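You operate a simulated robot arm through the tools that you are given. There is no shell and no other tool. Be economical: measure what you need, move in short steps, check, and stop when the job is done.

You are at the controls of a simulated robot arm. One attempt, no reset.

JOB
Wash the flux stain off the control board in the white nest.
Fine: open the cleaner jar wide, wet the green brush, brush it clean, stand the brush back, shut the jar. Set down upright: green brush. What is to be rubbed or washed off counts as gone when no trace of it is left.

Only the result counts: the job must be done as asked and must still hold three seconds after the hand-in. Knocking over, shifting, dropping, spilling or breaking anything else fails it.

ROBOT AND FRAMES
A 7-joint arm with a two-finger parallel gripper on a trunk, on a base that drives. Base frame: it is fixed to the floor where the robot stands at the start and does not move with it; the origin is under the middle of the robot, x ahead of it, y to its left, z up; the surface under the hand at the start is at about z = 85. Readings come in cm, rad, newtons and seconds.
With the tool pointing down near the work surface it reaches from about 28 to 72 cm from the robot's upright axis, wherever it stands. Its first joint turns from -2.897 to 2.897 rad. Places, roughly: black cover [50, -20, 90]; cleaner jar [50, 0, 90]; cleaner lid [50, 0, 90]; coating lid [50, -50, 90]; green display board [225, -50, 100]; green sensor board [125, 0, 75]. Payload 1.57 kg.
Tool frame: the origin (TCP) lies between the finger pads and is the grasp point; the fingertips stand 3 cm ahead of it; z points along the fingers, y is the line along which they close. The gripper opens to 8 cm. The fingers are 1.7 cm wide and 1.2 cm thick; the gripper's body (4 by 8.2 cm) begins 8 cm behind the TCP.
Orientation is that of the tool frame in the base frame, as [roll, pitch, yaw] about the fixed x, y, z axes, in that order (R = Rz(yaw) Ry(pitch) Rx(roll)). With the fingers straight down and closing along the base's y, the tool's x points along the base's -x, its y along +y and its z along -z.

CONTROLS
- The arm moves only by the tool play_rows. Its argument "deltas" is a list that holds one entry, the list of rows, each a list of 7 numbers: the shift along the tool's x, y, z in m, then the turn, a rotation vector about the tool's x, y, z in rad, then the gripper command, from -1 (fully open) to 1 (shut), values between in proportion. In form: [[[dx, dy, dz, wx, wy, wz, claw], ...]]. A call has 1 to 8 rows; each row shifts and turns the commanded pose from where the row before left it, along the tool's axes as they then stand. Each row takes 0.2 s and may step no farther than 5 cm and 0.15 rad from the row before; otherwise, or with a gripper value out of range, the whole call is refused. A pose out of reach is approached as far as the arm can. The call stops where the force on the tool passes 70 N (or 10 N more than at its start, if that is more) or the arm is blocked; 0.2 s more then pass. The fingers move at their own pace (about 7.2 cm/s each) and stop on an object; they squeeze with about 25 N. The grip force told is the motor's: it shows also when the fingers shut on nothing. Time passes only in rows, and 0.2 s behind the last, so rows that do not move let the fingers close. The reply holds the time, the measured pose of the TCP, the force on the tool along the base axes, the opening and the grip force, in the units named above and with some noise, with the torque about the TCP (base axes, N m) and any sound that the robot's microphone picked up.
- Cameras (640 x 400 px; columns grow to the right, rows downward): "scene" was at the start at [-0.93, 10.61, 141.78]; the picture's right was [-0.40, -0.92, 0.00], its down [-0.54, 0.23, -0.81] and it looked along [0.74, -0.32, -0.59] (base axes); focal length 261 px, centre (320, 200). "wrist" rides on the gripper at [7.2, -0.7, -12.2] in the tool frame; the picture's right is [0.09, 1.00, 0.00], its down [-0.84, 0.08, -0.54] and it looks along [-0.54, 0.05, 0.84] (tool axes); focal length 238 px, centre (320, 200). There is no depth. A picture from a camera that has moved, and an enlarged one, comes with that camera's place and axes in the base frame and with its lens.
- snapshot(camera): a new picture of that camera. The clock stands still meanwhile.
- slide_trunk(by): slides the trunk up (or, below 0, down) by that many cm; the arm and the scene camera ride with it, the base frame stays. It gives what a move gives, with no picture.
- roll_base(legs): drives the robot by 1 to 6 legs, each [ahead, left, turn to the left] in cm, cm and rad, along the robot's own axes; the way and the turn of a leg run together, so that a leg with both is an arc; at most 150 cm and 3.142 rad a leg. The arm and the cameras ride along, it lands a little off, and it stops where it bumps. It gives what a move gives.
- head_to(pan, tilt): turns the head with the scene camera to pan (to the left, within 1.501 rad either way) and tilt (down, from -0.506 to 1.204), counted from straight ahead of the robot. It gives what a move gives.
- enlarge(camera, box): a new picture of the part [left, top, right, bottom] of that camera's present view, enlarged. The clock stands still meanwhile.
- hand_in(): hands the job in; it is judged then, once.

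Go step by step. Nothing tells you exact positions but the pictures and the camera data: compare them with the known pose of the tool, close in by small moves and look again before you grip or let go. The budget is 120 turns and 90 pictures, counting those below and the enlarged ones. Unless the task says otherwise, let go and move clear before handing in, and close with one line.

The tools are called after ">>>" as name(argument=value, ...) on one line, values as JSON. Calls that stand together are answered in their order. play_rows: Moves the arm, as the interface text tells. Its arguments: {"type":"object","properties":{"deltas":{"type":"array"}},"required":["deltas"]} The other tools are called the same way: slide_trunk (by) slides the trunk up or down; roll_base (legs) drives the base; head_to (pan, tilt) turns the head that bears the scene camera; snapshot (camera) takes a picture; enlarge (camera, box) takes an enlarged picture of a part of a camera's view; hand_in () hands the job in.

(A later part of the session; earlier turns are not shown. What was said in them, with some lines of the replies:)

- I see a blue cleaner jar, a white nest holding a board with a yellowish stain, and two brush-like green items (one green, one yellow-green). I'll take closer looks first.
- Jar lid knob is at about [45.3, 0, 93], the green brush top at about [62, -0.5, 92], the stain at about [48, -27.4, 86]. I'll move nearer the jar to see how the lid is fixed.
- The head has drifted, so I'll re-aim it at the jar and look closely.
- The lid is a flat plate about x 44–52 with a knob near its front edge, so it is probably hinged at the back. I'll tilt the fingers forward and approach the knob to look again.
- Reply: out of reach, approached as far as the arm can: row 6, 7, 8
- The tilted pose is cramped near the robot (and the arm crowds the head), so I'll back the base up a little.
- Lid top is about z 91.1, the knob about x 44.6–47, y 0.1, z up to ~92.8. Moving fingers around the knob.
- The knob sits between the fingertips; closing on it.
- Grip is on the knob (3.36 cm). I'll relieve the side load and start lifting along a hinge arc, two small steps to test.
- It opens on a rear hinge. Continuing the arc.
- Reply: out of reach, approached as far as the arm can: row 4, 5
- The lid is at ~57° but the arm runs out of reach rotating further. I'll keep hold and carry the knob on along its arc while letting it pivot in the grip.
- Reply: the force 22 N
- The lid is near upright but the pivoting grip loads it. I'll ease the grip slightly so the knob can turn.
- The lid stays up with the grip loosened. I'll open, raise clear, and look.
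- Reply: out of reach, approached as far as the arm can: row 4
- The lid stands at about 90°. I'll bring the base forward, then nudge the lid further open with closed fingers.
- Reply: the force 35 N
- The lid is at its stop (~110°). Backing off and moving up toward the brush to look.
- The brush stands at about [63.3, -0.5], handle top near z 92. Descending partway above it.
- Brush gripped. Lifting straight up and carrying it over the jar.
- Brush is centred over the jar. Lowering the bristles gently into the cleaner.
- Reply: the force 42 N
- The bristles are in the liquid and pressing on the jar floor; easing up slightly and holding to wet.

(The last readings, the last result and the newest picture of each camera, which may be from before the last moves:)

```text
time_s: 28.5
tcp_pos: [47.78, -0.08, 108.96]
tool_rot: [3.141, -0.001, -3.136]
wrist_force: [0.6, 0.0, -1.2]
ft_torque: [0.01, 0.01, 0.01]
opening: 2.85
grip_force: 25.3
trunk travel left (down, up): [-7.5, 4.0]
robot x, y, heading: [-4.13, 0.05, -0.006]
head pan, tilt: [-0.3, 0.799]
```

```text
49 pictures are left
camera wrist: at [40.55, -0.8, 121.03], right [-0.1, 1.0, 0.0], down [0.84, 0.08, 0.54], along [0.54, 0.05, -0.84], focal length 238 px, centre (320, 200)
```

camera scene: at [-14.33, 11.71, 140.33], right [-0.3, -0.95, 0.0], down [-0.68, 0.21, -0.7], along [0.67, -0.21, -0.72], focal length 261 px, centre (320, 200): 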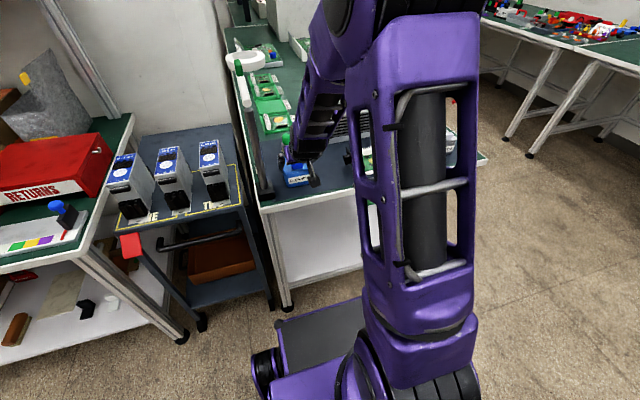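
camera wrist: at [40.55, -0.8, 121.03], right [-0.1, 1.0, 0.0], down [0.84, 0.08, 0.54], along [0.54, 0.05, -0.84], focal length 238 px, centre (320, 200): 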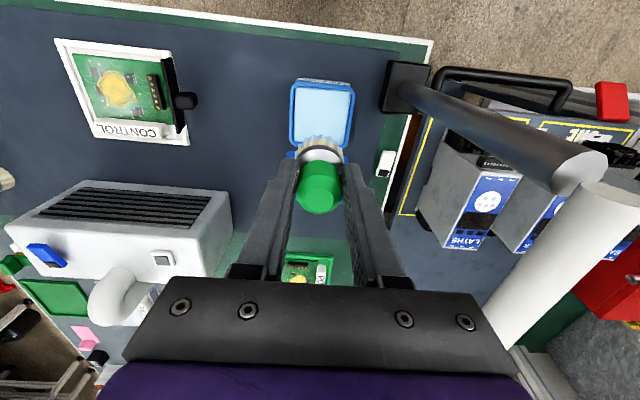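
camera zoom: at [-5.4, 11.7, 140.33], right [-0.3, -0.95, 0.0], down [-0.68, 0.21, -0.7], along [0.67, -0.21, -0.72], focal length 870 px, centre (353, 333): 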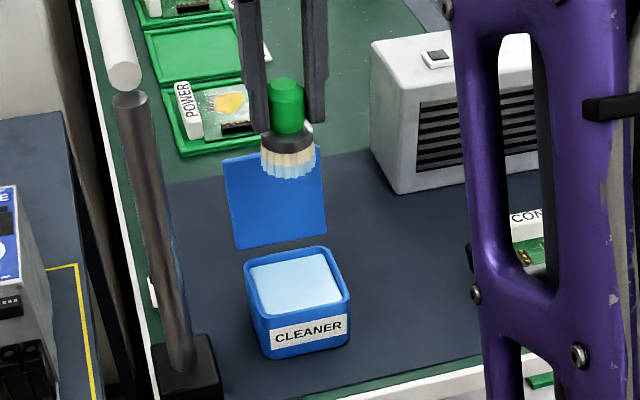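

The bristles are wet. Now a close look at the nest from here before going to brush.

>>> enlarge(camera="wrist", box=[40, 25, 210, 160])

>>> head_to(pan=-0.45, tilt=0.75)

>>> snapshot(camera="scene")

```text
2.96 times, centred on (125, 92) of wrist
camera zoom: at [40.55, -0.8, 121.03], right [-0.1, 1.0, 0.0], down [0.84, 0.08, 0.54], along [0.54, 0.05, -0.84], focal length 706 px, centre (898, 518)
```

zoom: 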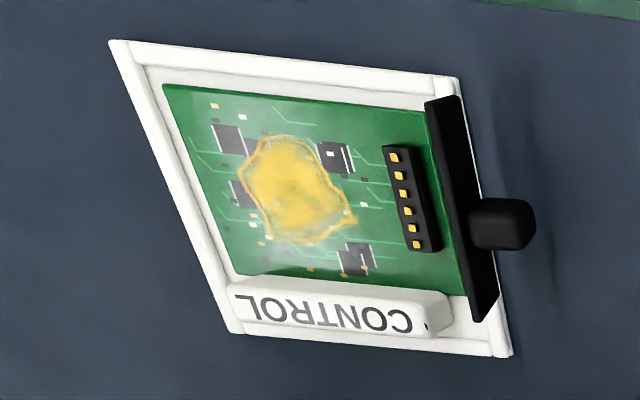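

```text
time_s: 29.2
tcp_pos: [47.74, -0.22, 108.86]
tool_rot: [-3.141, -0.001, -3.136]
wrist_force: [-0.1, -0.2, -0.2]
ft_torque: [0.03, 0.02, -0.02]
opening: 2.86
grip_force: 24.9
trunk travel left (down, up): [-7.5, 4.0]
robot x, y, heading: [-4.09, 0.18, 0.001]
head pan, tilt: [-0.45, 0.75]
```

```text
47 pictures are left
camera scene: at [-5.65, 10.48, 140.73], right [-0.44, -0.9, 0.0], down [-0.61, 0.3, -0.73], along [0.66, -0.32, -0.68], focal length 261 px, centre (320, 200)
```

scene: 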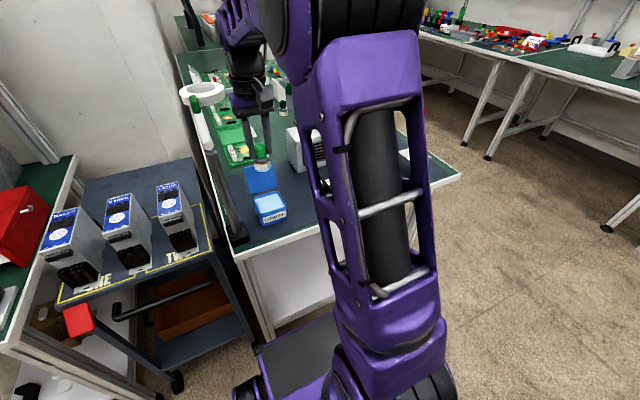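

Stain spans about x 45.8–50.4, y -29.7 to -25.2. Carrying the wet brush above it, well clear of the black cover.

>>> play_rows(deltas=[[[0, -0.045, 0, 0, 0, 0, 1], [0, -0.045, 0, 0, 0, 0, 1], [0, -0.045, 0, 0, 0, 0, 1], [0, -0.045, 0, 0, 0, 0, 1], [0, -0.045, 0, 0, 0, 0, 1], [0, -0.046, 0, 0, 0, 0, 1], [0, 0, 0.05, 0, 0, 0, 1], [0, 0, 0.04, 0, 0, 0, 1]]])

>>> snapshot(camera="wrist")

>>> snapshot(camera="scene")

```text
time_s: 31.0
tcp_pos: [47.92, -27.4, 99.74]
tool_rot: [3.14, 0.0, -3.137]
wrist_force: [0.4, -0.4, 0.0]
ft_torque: [0.04, -0.01, -0.01]
opening: 2.85
grip_force: 24.9
trunk travel left (down, up): [-7.5, 4.0]
robot x, y, heading: [-4.26, 0.22, -0.001]
head pan, tilt: [-0.45, 0.75]
```

```text
46 pictures are left
camera wrist: at [40.75, -28.05, 111.95], right [-0.1, 1.0, 0.0], down [0.84, 0.08, 0.54], along [0.54, 0.05, -0.84], focal length 238 px, centre (320, 200)
```

wrist: 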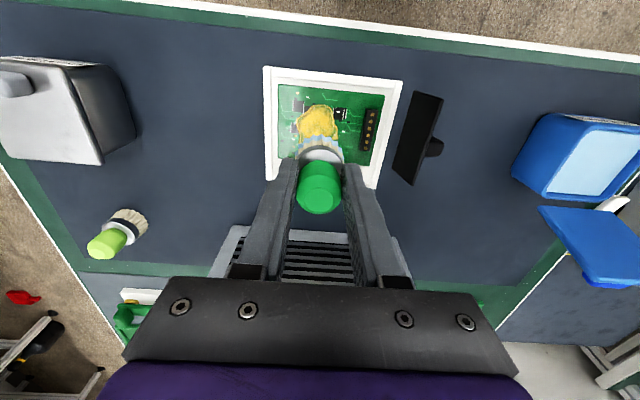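

```text
45 pictures are left
camera scene: at [-5.65, 10.48, 140.73], right [-0.44, -0.9, 0.0], down [-0.61, 0.3, -0.73], along [0.66, -0.32, -0.68], focal length 261 px, centre (320, 200)
```

scene: 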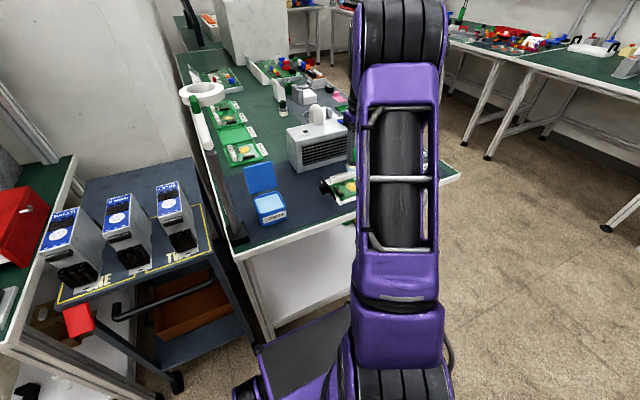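

Descending toward the board with small steps.

>>> play_rows(deltas=[[[0, 0, 0.03, 0, 0, 0, 1], [0, 0, 0.015, 0, 0, 0, 1], [0, 0, 0.005, 0, 0, 0, 1], [0, 0, 0.004, 0, 0, 0, 1]]])

>>> snapshot(camera="wrist")

```text
time_s: 32.0
tcp_pos: [48.09, -27.23, 94.56]
tool_rot: [-3.141, 0.0, -3.136]
wrist_force: [0.7, -0.1, 0.8]
ft_torque: [-0.02, -0.05, 0.0]
opening: 2.87
grip_force: 24.8
trunk travel left (down, up): [-7.5, 4.0]
robot x, y, heading: [-3.98, 0.1, -0.005]
head pan, tilt: [-0.45, 0.75]
```

```text
44 pictures are left
camera wrist: at [40.8, -28.0, 106.64], right [-0.1, 1.0, 0.0], down [0.84, 0.08, 0.54], along [0.54, 0.05, -0.84], focal length 238 px, centre (320, 200)
```

wrist: 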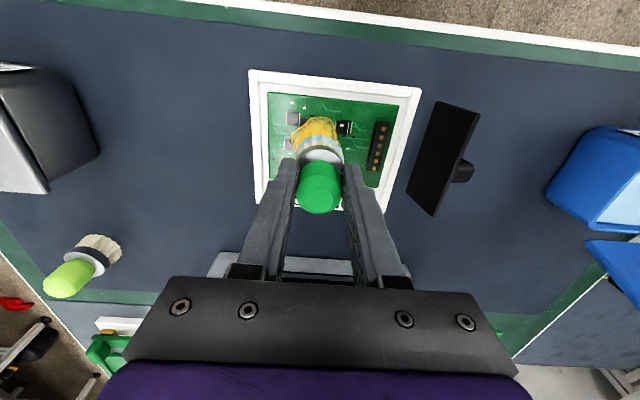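

>>> play_rows(deltas=[[[0, 0, 0.004, 0, 0, 0, 1], [0, 0, 0.003, 0, 0, 0, 1], [0, 0, 0.003, 0, 0, 0, 1]]])

```text
time_s: 32.8
tcp_pos: [48.09, -27.26, 93.44]
tool_rot: [-3.141, -0.002, -3.136]
wrist_force: [0.3, 0.2, -0.3]
ft_torque: [0.01, 0.02, 0.02]
opening: 2.83
grip_force: 25.0
trunk travel left (down, up): [-7.5, 4.0]
robot x, y, heading: [-3.87, -0.33, -0.001]
head pan, tilt: [-0.45, 0.75]
```

>>> play_rows(deltas=[[[0, 0, 0.003, 0, 0, 0, 1], [0, 0, 0.003, 0, 0, 0, 1]]])

>>> enlarge(camera="wrist", box=[230, 60, 430, 220])

```text
time_s: 33.4
tcp_pos: [48.09, -27.35, 92.88]
tool_rot: [3.142, -0.001, -3.137]
wrist_force: [0.6, -0.4, -1.1]
ft_torque: [0.03, -0.01, -0.03]
opening: 2.86
grip_force: 24.8
trunk travel left (down, up): [-7.5, 4.0]
robot x, y, heading: [-4.25, -0.43, 0.0]
head pan, tilt: [-0.45, 0.75]
```

```text
2.50 times, centred on (330, 140) of wrist
camera zoom: at [40.78, -28.02, 105.02], right [-0.1, 1.0, 0.0], down [0.84, 0.08, 0.54], along [0.54, 0.05, -0.84], focal length 596 px, centre (295, 350)
```

zoom: 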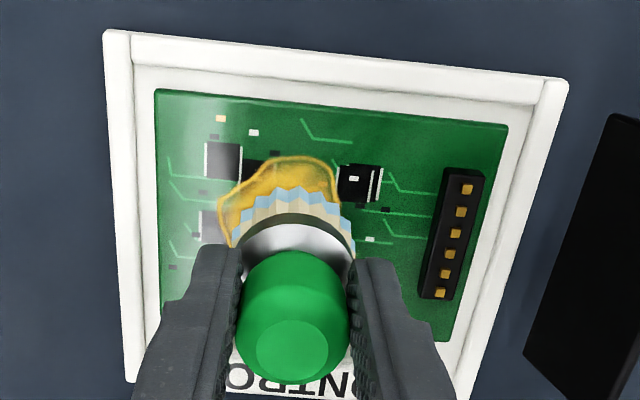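

>>> play_rows(deltas=[[[0, 0, 0.002, 0, 0, 0, 1], [0, 0, 0.002, 0, 0, 0, 1], [0, 0, 0, 0, 0, 0, 1]]])

```text
time_s: 34.2
tcp_pos: [48.06, -27.34, 92.67]
tool_rot: [-3.14, 0.002, -3.136]
wrist_force: [-1.8, 1.5, 14.3]
ft_torque: [0.14, 0.02, 0.01]
opening: 2.87
grip_force: 25.2
trunk travel left (down, up): [-7.5, 4.0]
robot x, y, heading: [-4.18, 0.02, -0.001]
head pan, tilt: [-0.45, 0.75]
```

Contact at about 14 N. Easing a little and scrubbing in a raster.

>>> play_rows(deltas=[[[0.006, 0, -0.0008, 0, 0, 0, 1], [0.006, -0.007, 0, 0, 0, 0, 1], [-0.006, -0.007, 0, 0, 0, 0, 1], [-0.009, 0, 0, 0, 0, 0, 1], [-0.008, 0.006, 0, 0, 0, 0, 1], [0.012, 0.006, 0, 0, 0, 0, 1], [0.012, 0.002, 0, 0, 0, 0, 1], [0, 0.01, 0, 0, 0, 0, 1]]])

>>> enlarge(camera="wrist", box=[230, 60, 430, 220])

```text
time_s: 36.0
tcp_pos: [46.49, -26.56, 92.58]
tool_rot: [-3.137, 0.0, -3.138]
wrist_force: [1.9, -10.3, 13.6]
ft_torque: [-0.6, -0.21, -0.05]
opening: 2.86
grip_force: 24.7
trunk travel left (down, up): [-7.5, 4.0]
robot x, y, heading: [-4.46, 0.19, 0.0]
head pan, tilt: [-0.45, 0.75]
```

```text
2.50 times, centred on (330, 140) of wrist
camera zoom: at [39.32, -27.19, 104.74], right [-0.1, 1.0, 0.0], down [0.84, 0.08, 0.54], along [0.54, 0.05, -0.84], focal length 596 px, centre (295, 350)
```

zoom: 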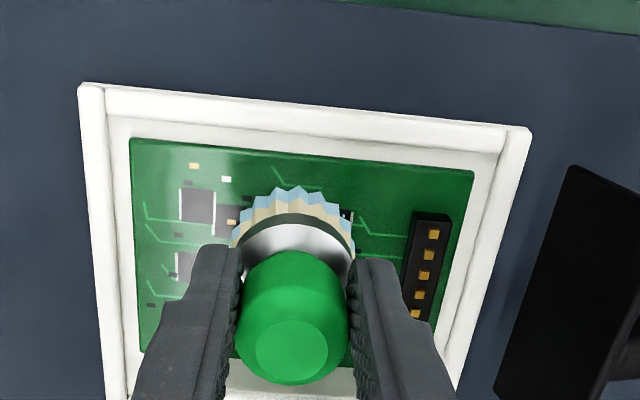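

>>> play_rows(deltas=[[[0, 0, -0.0004, 0, 0, 0, 1], [-0.01, 0.003, 0, 0, 0, 0, 1], [-0.01, 0.003, 0, 0, 0, 0, 1], [-0.009, 0, 0, 0, 0, 0, 1], [0, -0.01, 0, 0, 0, 0, 1], [0.005, -0.008, 0, 0, 0, 0, 1], [0.008, -0.003, 0, 0, 0, 0, 1], [0.008, 0.006, 0, 0, 0, 0, 1]]])

>>> play_rows(deltas=[[[0, 0, -0.01, 0, 0, 0, 1], [0.02, 0, -0.02, 0, 0, 0, 1], [0.02, 0.03, -0.04, 0, 0, 0, 1], [0, 0.04, -0.04, 0, 0, 0, 1], [0, 0.04, 0, 0, 0, 0, 1]]])

>>> snapshot(camera="wrist")

```text
time_s: 37.8
tcp_pos: [47.49, -27.31, 92.7]
tool_rot: [-3.139, -0.001, -3.136]
wrist_force: [1.1, -2.7, 5.1]
ft_torque: [-0.13, -0.13, -0.01]
opening: 2.86
grip_force: 25.1
trunk travel left (down, up): [-7.5, 4.0]
robot x, y, heading: [-4.25, 0.12, -0.001]
head pan, tilt: [-0.45, 0.75]
```

```text
refused: row 3 steps farther than a row can; nothing moved
```

```text
41 pictures are left
camera wrist: at [40.26, -28.0, 104.76], right [-0.1, 1.0, 0.0], down [0.84, 0.08, 0.54], along [0.54, 0.05, -0.84], focal length 238 px, centre (320, 200)
```

wrist: 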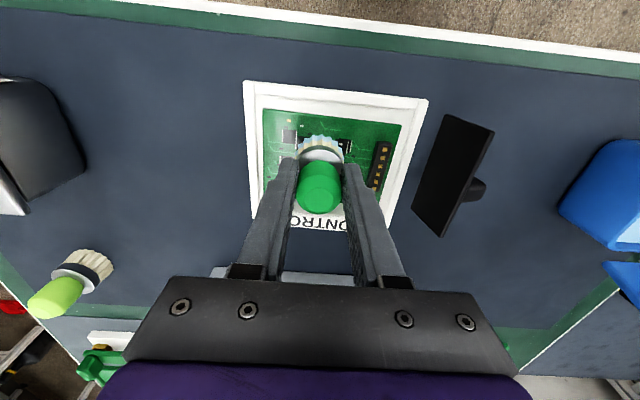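

Lifting off to inspect the board from beside.

>>> play_rows(deltas=[[[0, 0, -0.01, 0, 0, 0, 1], [0, 0, -0.04, 0, 0, 0, 1], [0, 0, -0.045, 0, 0, 0, 1], [0, 0, -0.045, 0, 0, 0, 1], [0.02, 0.04, 0, 0, 0, 0, 1], [0.02, 0.04, 0, 0, 0, 0, 1], [0.02, 0.03, 0, 0, 0, 0, 1]]])

>>> snapshot(camera="wrist")

```text
time_s: 39.4
tcp_pos: [41.45, -16.39, 106.55]
tool_rot: [-3.141, -0.001, -3.136]
wrist_force: [-0.2, 0.2, -1.0]
ft_torque: [0.01, 0.0, 0.01]
opening: 2.86
grip_force: 25.2
trunk travel left (down, up): [-7.5, 4.0]
robot x, y, heading: [-4.16, -0.14, -0.002]
head pan, tilt: [-0.45, 0.75]
```

```text
40 pictures are left
camera wrist: at [34.17, -17.02, 118.73], right [-0.1, 1.0, 0.0], down [0.84, 0.08, 0.54], along [0.54, 0.05, -0.84], focal length 238 px, centre (320, 200)
```

wrist: 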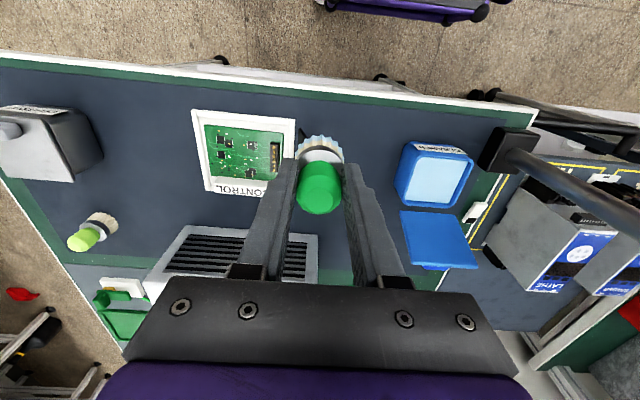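

>>> enlarge(camera="wrist", box=[185, 100, 305, 200])

>>> snapshot(camera="scene")

```text
4.00 times, centred on (245, 150) of wrist
camera zoom: at [34.17, -17.02, 118.73], right [-0.1, 1.0, 0.0], down [0.84, 0.08, 0.54], along [0.54, 0.05, -0.84], focal length 953 px, centre (620, 400)
```

zoom: 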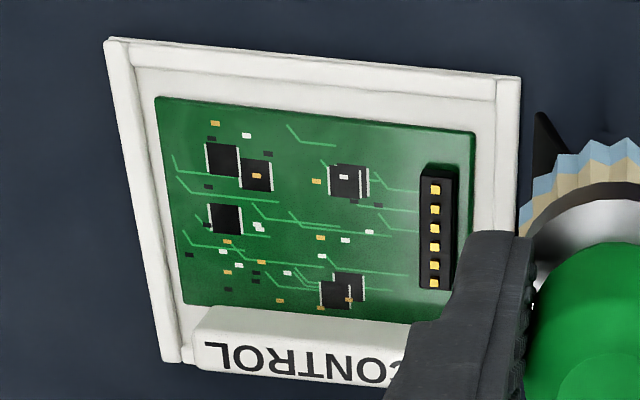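

```text
38 pictures are left
camera scene: at [-5.64, 10.47, 140.73], right [-0.44, -0.9, 0.0], down [-0.61, 0.3, -0.73], along [0.66, -0.32, -0.68], focal length 261 px, centre (320, 200)
```

scene: 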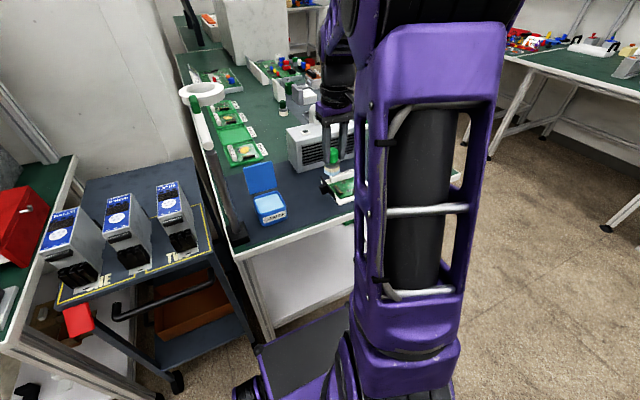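

>>> enlarge(camera="wrist", box=[220, 122, 280, 182])

```text
6.67 times, centred on (250, 152) of wrist
camera zoom: at [34.17, -17.02, 118.73], right [-0.1, 1.0, 0.0], down [0.84, 0.08, 0.54], along [0.54, 0.05, -0.84], focal length 1589 px, centre (787, 520)
```

zoom: 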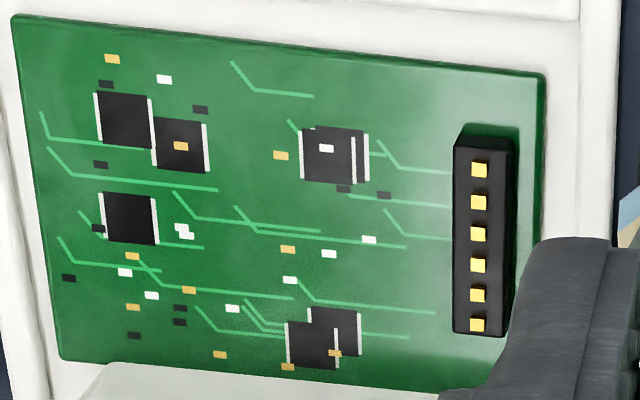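

The board is clean. Taking the brush back over its original spot at [63.4, -0.55].

>>> play_rows(deltas=[[[0, 0.045, -0.015, 0, 0, 0, 1], [0, 0.045, -0.01, 0, 0, 0, 1], [0, 0.045, 0, 0, 0, 0, 1], [-0.04, 0.023, 0, 0, 0, 0, 1], [-0.045, 0, 0, 0, 0, 0, 1], [-0.045, 0, 0, 0, 0, 0, 1], [-0.045, 0, 0, 0, 0, 0, 1], [-0.044, 0, 0, 0, 0, 0, 1]]])

>>> snapshot(camera="wrist")

```text
time_s: 41.2
tcp_pos: [63.37, -0.08, 109.24]
tool_rot: [-3.14, -0.004, -3.135]
wrist_force: [0.0, 0.4, -0.3]
ft_torque: [0.01, -0.02, 0.0]
opening: 2.89
grip_force: 25.2
trunk travel left (down, up): [-7.5, 4.0]
robot x, y, heading: [-4.1, -0.33, -0.001]
head pan, tilt: [-0.45, 0.75]
```

```text
36 pictures are left
camera wrist: at [56.18, -0.86, 121.46], right [-0.1, 1.0, 0.0], down [0.84, 0.08, 0.54], along [0.54, 0.05, -0.84], focal length 238 px, centre (320, 200)
```

wrist: 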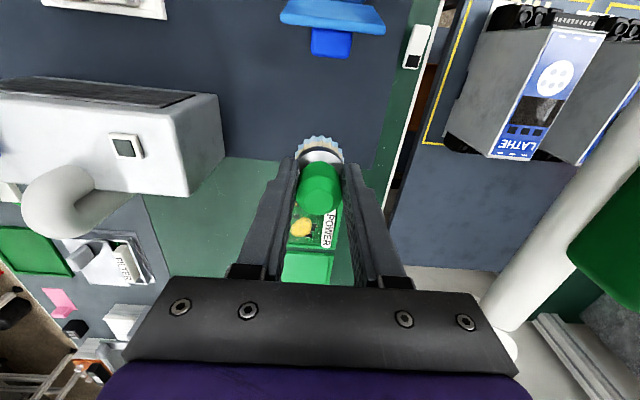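

>>> play_rows(deltas=[[[0, -0.0045, 0.045, 0, 0, 0, 1], [0, 0, 0.045, 0, 0, 0, 1], [0, 0, 0.04, 0, 0, 0, 1], [0, 0, 0.025, 0, 0, 0, 1], [0, 0, 0.01, 0, 0, 0, 1], [0, 0, 0.004, 0, 0, 0, 1]]])

```text
time_s: 42.6
tcp_pos: [63.27, -0.68, 92.17]
tool_rot: [-3.141, -0.001, -3.137]
wrist_force: [-0.6, 0.1, -0.7]
ft_torque: [-0.01, 0.01, -0.01]
opening: 2.87
grip_force: 25.2
trunk travel left (down, up): [-7.5, 4.0]
robot x, y, heading: [-4.15, 0.1, -0.003]
head pan, tilt: [-0.45, 0.75]
```

>>> play_rows(deltas=[[[0, 0, 0.002, 0, 0, 0, 1], [0, 0, 0.001, 0, 0, 0, 1], [0, 0, 0, 0, 0, 0, 1]]])

>>> snapshot(camera="wrist")

```text
time_s: 43.4
tcp_pos: [63.34, -0.68, 91.79]
tool_rot: [3.14, -0.002, -3.137]
wrist_force: [-0.6, -0.2, -0.9]
ft_torque: [-0.01, 0.0, -0.01]
opening: 2.86
grip_force: 25.6
trunk travel left (down, up): [-7.5, 4.0]
robot x, y, heading: [-4.03, -0.01, -0.004]
head pan, tilt: [-0.45, 0.75]
```

```text
35 pictures are left
camera wrist: at [56.1, -1.41, 104.01], right [-0.1, 1.0, 0.0], down [0.84, 0.08, 0.54], along [0.54, 0.05, -0.84], focal length 238 px, centre (320, 200)
```

wrist: 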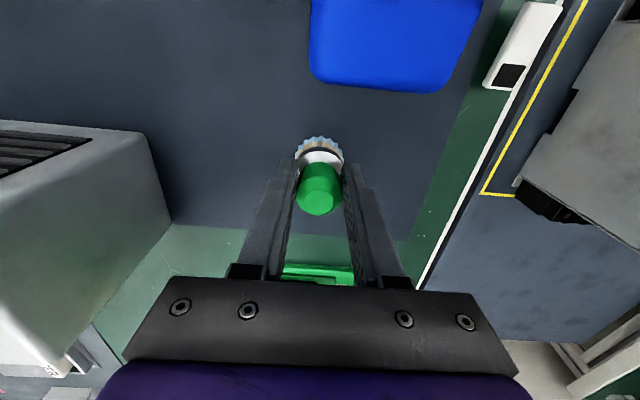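

>>> play_rows(deltas=[[[0, 0, 0.0015, 0, 0, 0, 1], [0, 0, 0.001, 0, 0, 0, 1], [0, 0, 0, 0, 0, 0, 1]]])

```text
time_s: 44.2
tcp_pos: [63.37, -0.77, 91.59]
tool_rot: [-3.141, 0.0, -3.137]
wrist_force: [0.0, 1.1, 4.7]
ft_torque: [0.07, 0.05, 0.04]
opening: 2.87
grip_force: 25.1
trunk travel left (down, up): [-7.5, 4.0]
robot x, y, heading: [-4.1, -0.44, -0.001]
head pan, tilt: [-0.45, 0.75]
```

The brush touches the table lightly (5 N). Releasing and rising.

>>> play_rows(deltas=[[[0, 0, 0, 0, 0, 0, 0.2], [0, 0, 0, 0, 0, 0, -0.3], [0, 0, 0, 0, 0, 0, -1], [0, 0, 0, 0, 0, 0, -1], [0, 0, -0.03, 0, 0, 0, -1], [0, 0, -0.05, 0, 0, 0, -1], [0, 0, -0.05, 0, 0, 0, -1], [0, 0, -0.04, 0, 0, 0, -1]]])

>>> snapshot(camera="wrist")

```text
time_s: 46.0
tcp_pos: [63.2, -0.6, 108.52]
tool_rot: [-3.141, -0.001, -3.136]
wrist_force: [0.8, 0.1, 0.4]
ft_torque: [0.01, 0.01, 0.01]
opening: 8.02
grip_force: 0.0
trunk travel left (down, up): [-7.5, 4.0]
robot x, y, heading: [-4.2, 0.36, -0.001]
head pan, tilt: [-0.45, 0.75]
```

```text
34 pictures are left
camera wrist: at [55.99, -1.29, 120.73], right [-0.1, 1.0, 0.0], down [0.84, 0.08, 0.54], along [0.54, 0.05, -0.84], focal length 238 px, centre (320, 200)
```

wrist: 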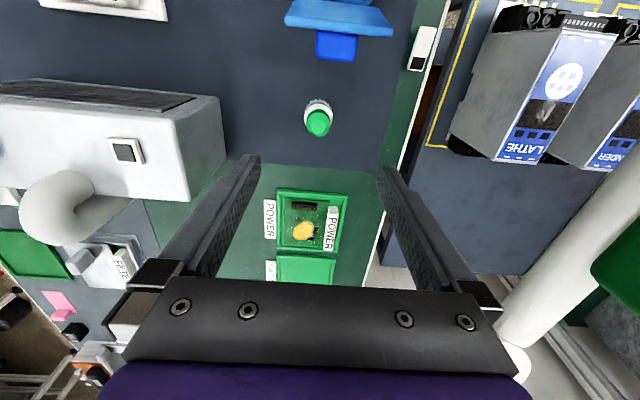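

Brush stands upright back in its place. Now I'll close the fingers, go behind the lid and push it over toward shut.

>>> play_rows(deltas=[[[0.035, 0.005, 0, 0, 0, 0, 1], [0, 0, 0.03, 0, 0, 0, 1], [0, 0, 0.03, 0, 0, 0, 1], [0, 0, 0.03, 0, 0, 0, 1], [0.01, 0, 0, 0, 0, 0, 1], [0.01, 0, 0, 0, 0, 0, 1], [0.01, 0, 0, 0, 0, 0, 1]]])

>>> snapshot(camera="wrist")

```text
time_s: 47.6
tcp_pos: [57.09, -0.38, 99.67]
tool_rot: [3.141, -0.003, -3.137]
wrist_force: [-0.2, -0.1, -0.4]
ft_torque: [-0.02, -0.01, -0.03]
opening: 0.01
grip_force: 21.2
trunk travel left (down, up): [-7.5, 4.0]
robot x, y, heading: [-4.33, -0.14, -0.004]
head pan, tilt: [-0.45, 0.75]
```

```text
33 pictures are left
camera wrist: at [49.66, -1.01, 111.77], right [-0.1, 1.0, 0.0], down [0.84, 0.08, 0.54], along [0.54, 0.05, -0.84], focal length 238 px, centre (320, 200)
```

wrist: 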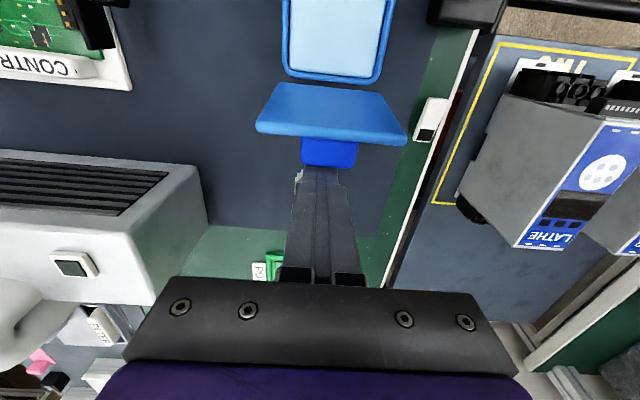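

>>> play_rows(deltas=[[[0.01, 0, 0, 0, 0, 0, 1], [0.01, 0, 0, 0, 0, 0, 1], [0.01, 0, 0, 0, 0, 0, 1], [0.008, 0, 0, 0, 0, 0, 1]]])

>>> snapshot(camera="wrist")

```text
time_s: 48.6
tcp_pos: [52.95, -0.44, 99.57]
tool_rot: [-3.14, -0.001, -3.137]
wrist_force: [-0.6, 0.4, 1.1]
ft_torque: [-0.01, 0.02, 0.0]
opening: 0.0
grip_force: 20.9
trunk travel left (down, up): [-7.5, 4.0]
robot x, y, heading: [-4.14, -0.02, 0.002]
head pan, tilt: [-0.45, 0.75]
```

```text
32 pictures are left
camera wrist: at [45.73, -1.05, 111.77], right [-0.1, 1.0, 0.0], down [0.84, 0.08, 0.54], along [0.54, 0.05, -0.84], focal length 238 px, centre (320, 200)
```

wrist: 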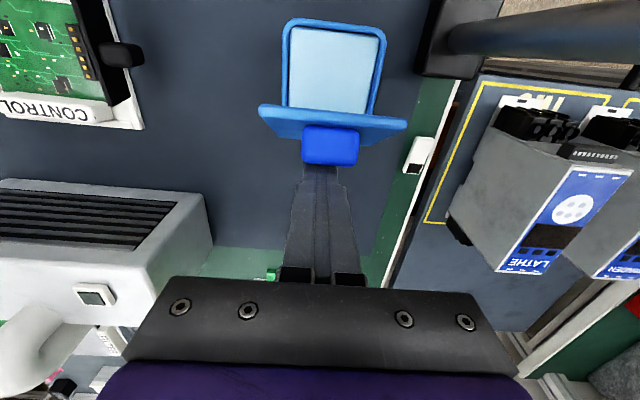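

>>> play_rows(deltas=[[[0.01, 0, 0, 0, 0, 0, 1], [0.01, 0, 0, 0, 0, 0, 1], [0.01, 0, 0.002, 0, 0, 0, 1], [0, 0, 0, 0, 0, 0, 1]]])

>>> snapshot(camera="wrist")

```text
time_s: 49.6
tcp_pos: [50.06, -0.47, 99.37]
tool_rot: [3.141, 0.001, -3.135]
wrist_force: [0.5, 0.2, -0.4]
ft_torque: [0.01, 0.01, -0.03]
opening: 0.01
grip_force: 21.1
trunk travel left (down, up): [-7.5, 4.0]
robot x, y, heading: [-4.48, 0.11, -0.004]
head pan, tilt: [-0.45, 0.75]
```

```text
31 pictures are left
camera wrist: at [42.79, -1.09, 111.61], right [-0.1, 1.0, 0.0], down [0.84, 0.08, 0.54], along [0.54, 0.05, -0.84], focal length 238 px, centre (320, 200)
```

wrist: 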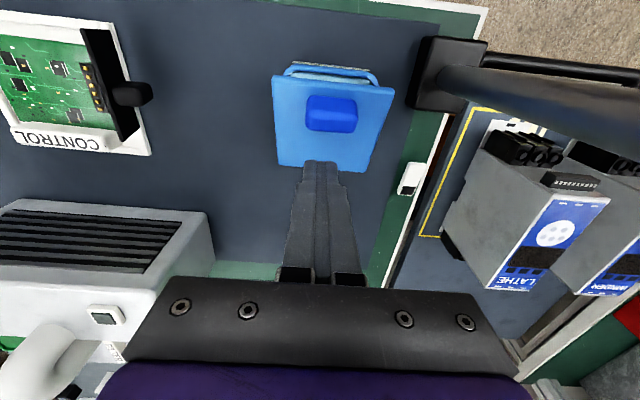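

The lid is nearly down (~20°). Going above the knob and pressing it gently closed.

>>> play_rows(deltas=[[[0, 0.002, -0.03, 0, 0, 0, 1], [0.022, 0.002, 0, 0, 0, 0, 1], [0.02, 0, 0, 0, 0, 0, 1], [0, 0, 0.02, 0, 0, 0, 1], [0, 0, 0.02, 0, 0, 0, 1], [0, 0, 0.01, 0, 0, 0, 1]]])

>>> snapshot(camera="wrist")

```text
time_s: 51.0
tcp_pos: [45.86, 0.1, 97.4]
tool_rot: [3.141, 0.001, -3.137]
wrist_force: [0.0, -0.5, 0.4]
ft_torque: [-0.01, 0.02, 0.0]
opening: 0.0
grip_force: 21.6
trunk travel left (down, up): [-7.5, 4.0]
robot x, y, heading: [-4.49, -0.11, -0.002]
head pan, tilt: [-0.45, 0.75]
```

```text
30 pictures are left
camera wrist: at [38.61, -0.66, 109.59], right [-0.1, 1.0, 0.0], down [0.84, 0.08, 0.54], along [0.54, 0.05, -0.84], focal length 238 px, centre (320, 200)
```

wrist: 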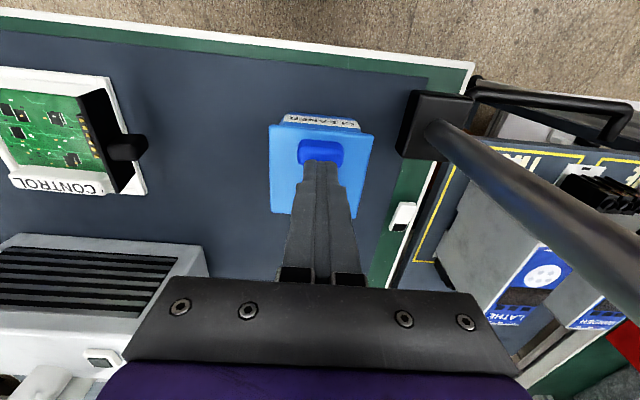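

>>> play_rows(deltas=[[[0, 0, 0.006, 0, 0, 0, 1], [0, 0, 0.005, 0, 0, 0, 1], [0, 0, 0.003, 0, 0, 0, 1]]])

```text
time_s: 51.8
tcp_pos: [45.69, -0.13, 96.68]
tool_rot: [3.141, 0.011, -3.138]
wrist_force: [-7.0, -1.2, 48.2]
ft_torque: [-0.03, 0.01, -0.02]
opening: 0.02
grip_force: 21.1
trunk travel left (down, up): [-7.5, 4.0]
robot x, y, heading: [-3.73, 0.03, 0.003]
head pan, tilt: [-0.45, 0.75]
```

Firm contact, so the lid appears fully down. Rising away and checking everything.

>>> play_rows(deltas=[[[0, 0, -0.02, 0, 0, 0, 1], [0, 0, -0.04, 0, 0, 0, 1], [0, 0, -0.04, 0, 0, 0, 0], [0.04, 0, -0.02, 0, 0, 0, -1], [0.04, 0, 0, 0, 0, 0, -1]]])

>>> snapshot(camera="wrist")

>>> enlarge(camera="scene", box=[220, 120, 340, 240])

```text
time_s: 53.0
tcp_pos: [37.69, -0.21, 108.08]
tool_rot: [3.141, -0.001, -3.136]
wrist_force: [0.4, 0.3, 0.1]
ft_torque: [0.01, 0.01, -0.01]
opening: 7.99
grip_force: 0.0
trunk travel left (down, up): [-7.5, 4.0]
robot x, y, heading: [-4.02, 0.23, -0.005]
head pan, tilt: [-0.45, 0.75]
```

```text
29 pictures are left
camera wrist: at [30.44, -0.81, 120.2], right [-0.1, 1.0, 0.0], down [0.84, 0.08, 0.54], along [0.54, 0.05, -0.84], focal length 238 px, centre (320, 200)
```

wrist: 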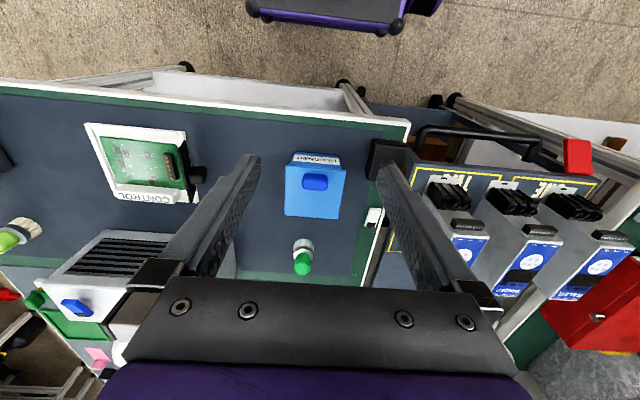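

```text
3.33 times, centred on (280, 180) of scene
camera zoom: at [-5.64, 10.48, 140.73], right [-0.44, -0.9, 0.0], down [-0.61, 0.3, -0.73], along [0.66, -0.32, -0.68], focal length 870 px, centre (453, 267)
```

zoom: 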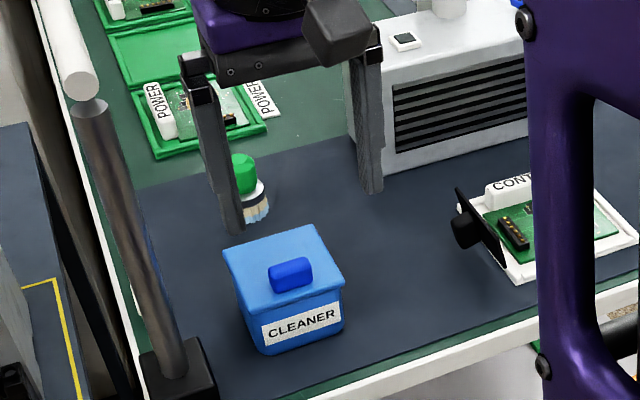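

>>> enlarge(camera="scene", box=[256, 180, 316, 230])

>>> enlarge(camera="wrist", box=[270, 140, 370, 290])

```text
8.00 times, centred on (286, 205) of scene
camera zoom: at [-5.64, 10.48, 140.73], right [-0.44, -0.9, 0.0], down [-0.61, 0.3, -0.73], along [0.66, -0.32, -0.68], focal length 2089 px, centre (592, 160)
```

zoom: 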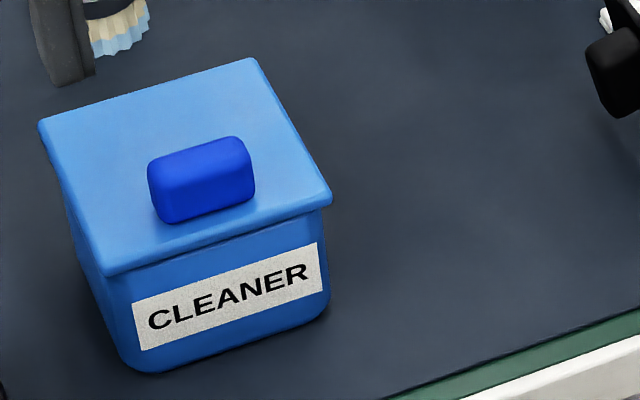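

```text
2.67 times, centred on (320, 215) of wrist
camera zoom: at [30.44, -0.81, 120.2], right [-0.1, 1.0, 0.0], down [0.84, 0.08, 0.54], along [0.54, 0.05, -0.84], focal length 636 px, centre (320, 160)
```

zoom: 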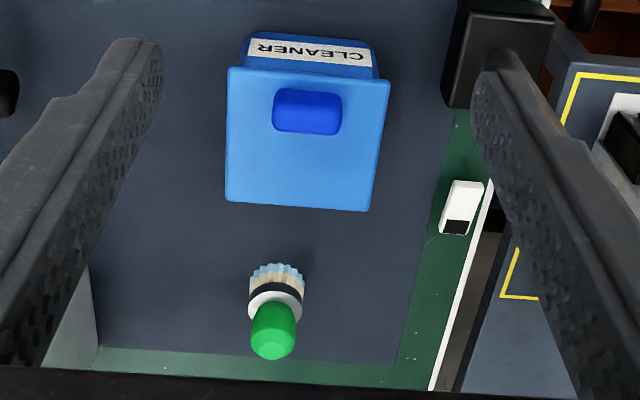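

The lid sits flush, the green brush stands upright on its spot, the board is clean, and the arm is clear.

>>> hand_in()

```text
The job is handed in.
```

I washed the flux stain off the control board with the wetted green brush, stood the brush upright back in its place and shut the cleaner jar. In the last pictures no trace of the stain shows, the lid sits flush and nothing looks shifted or spilled.
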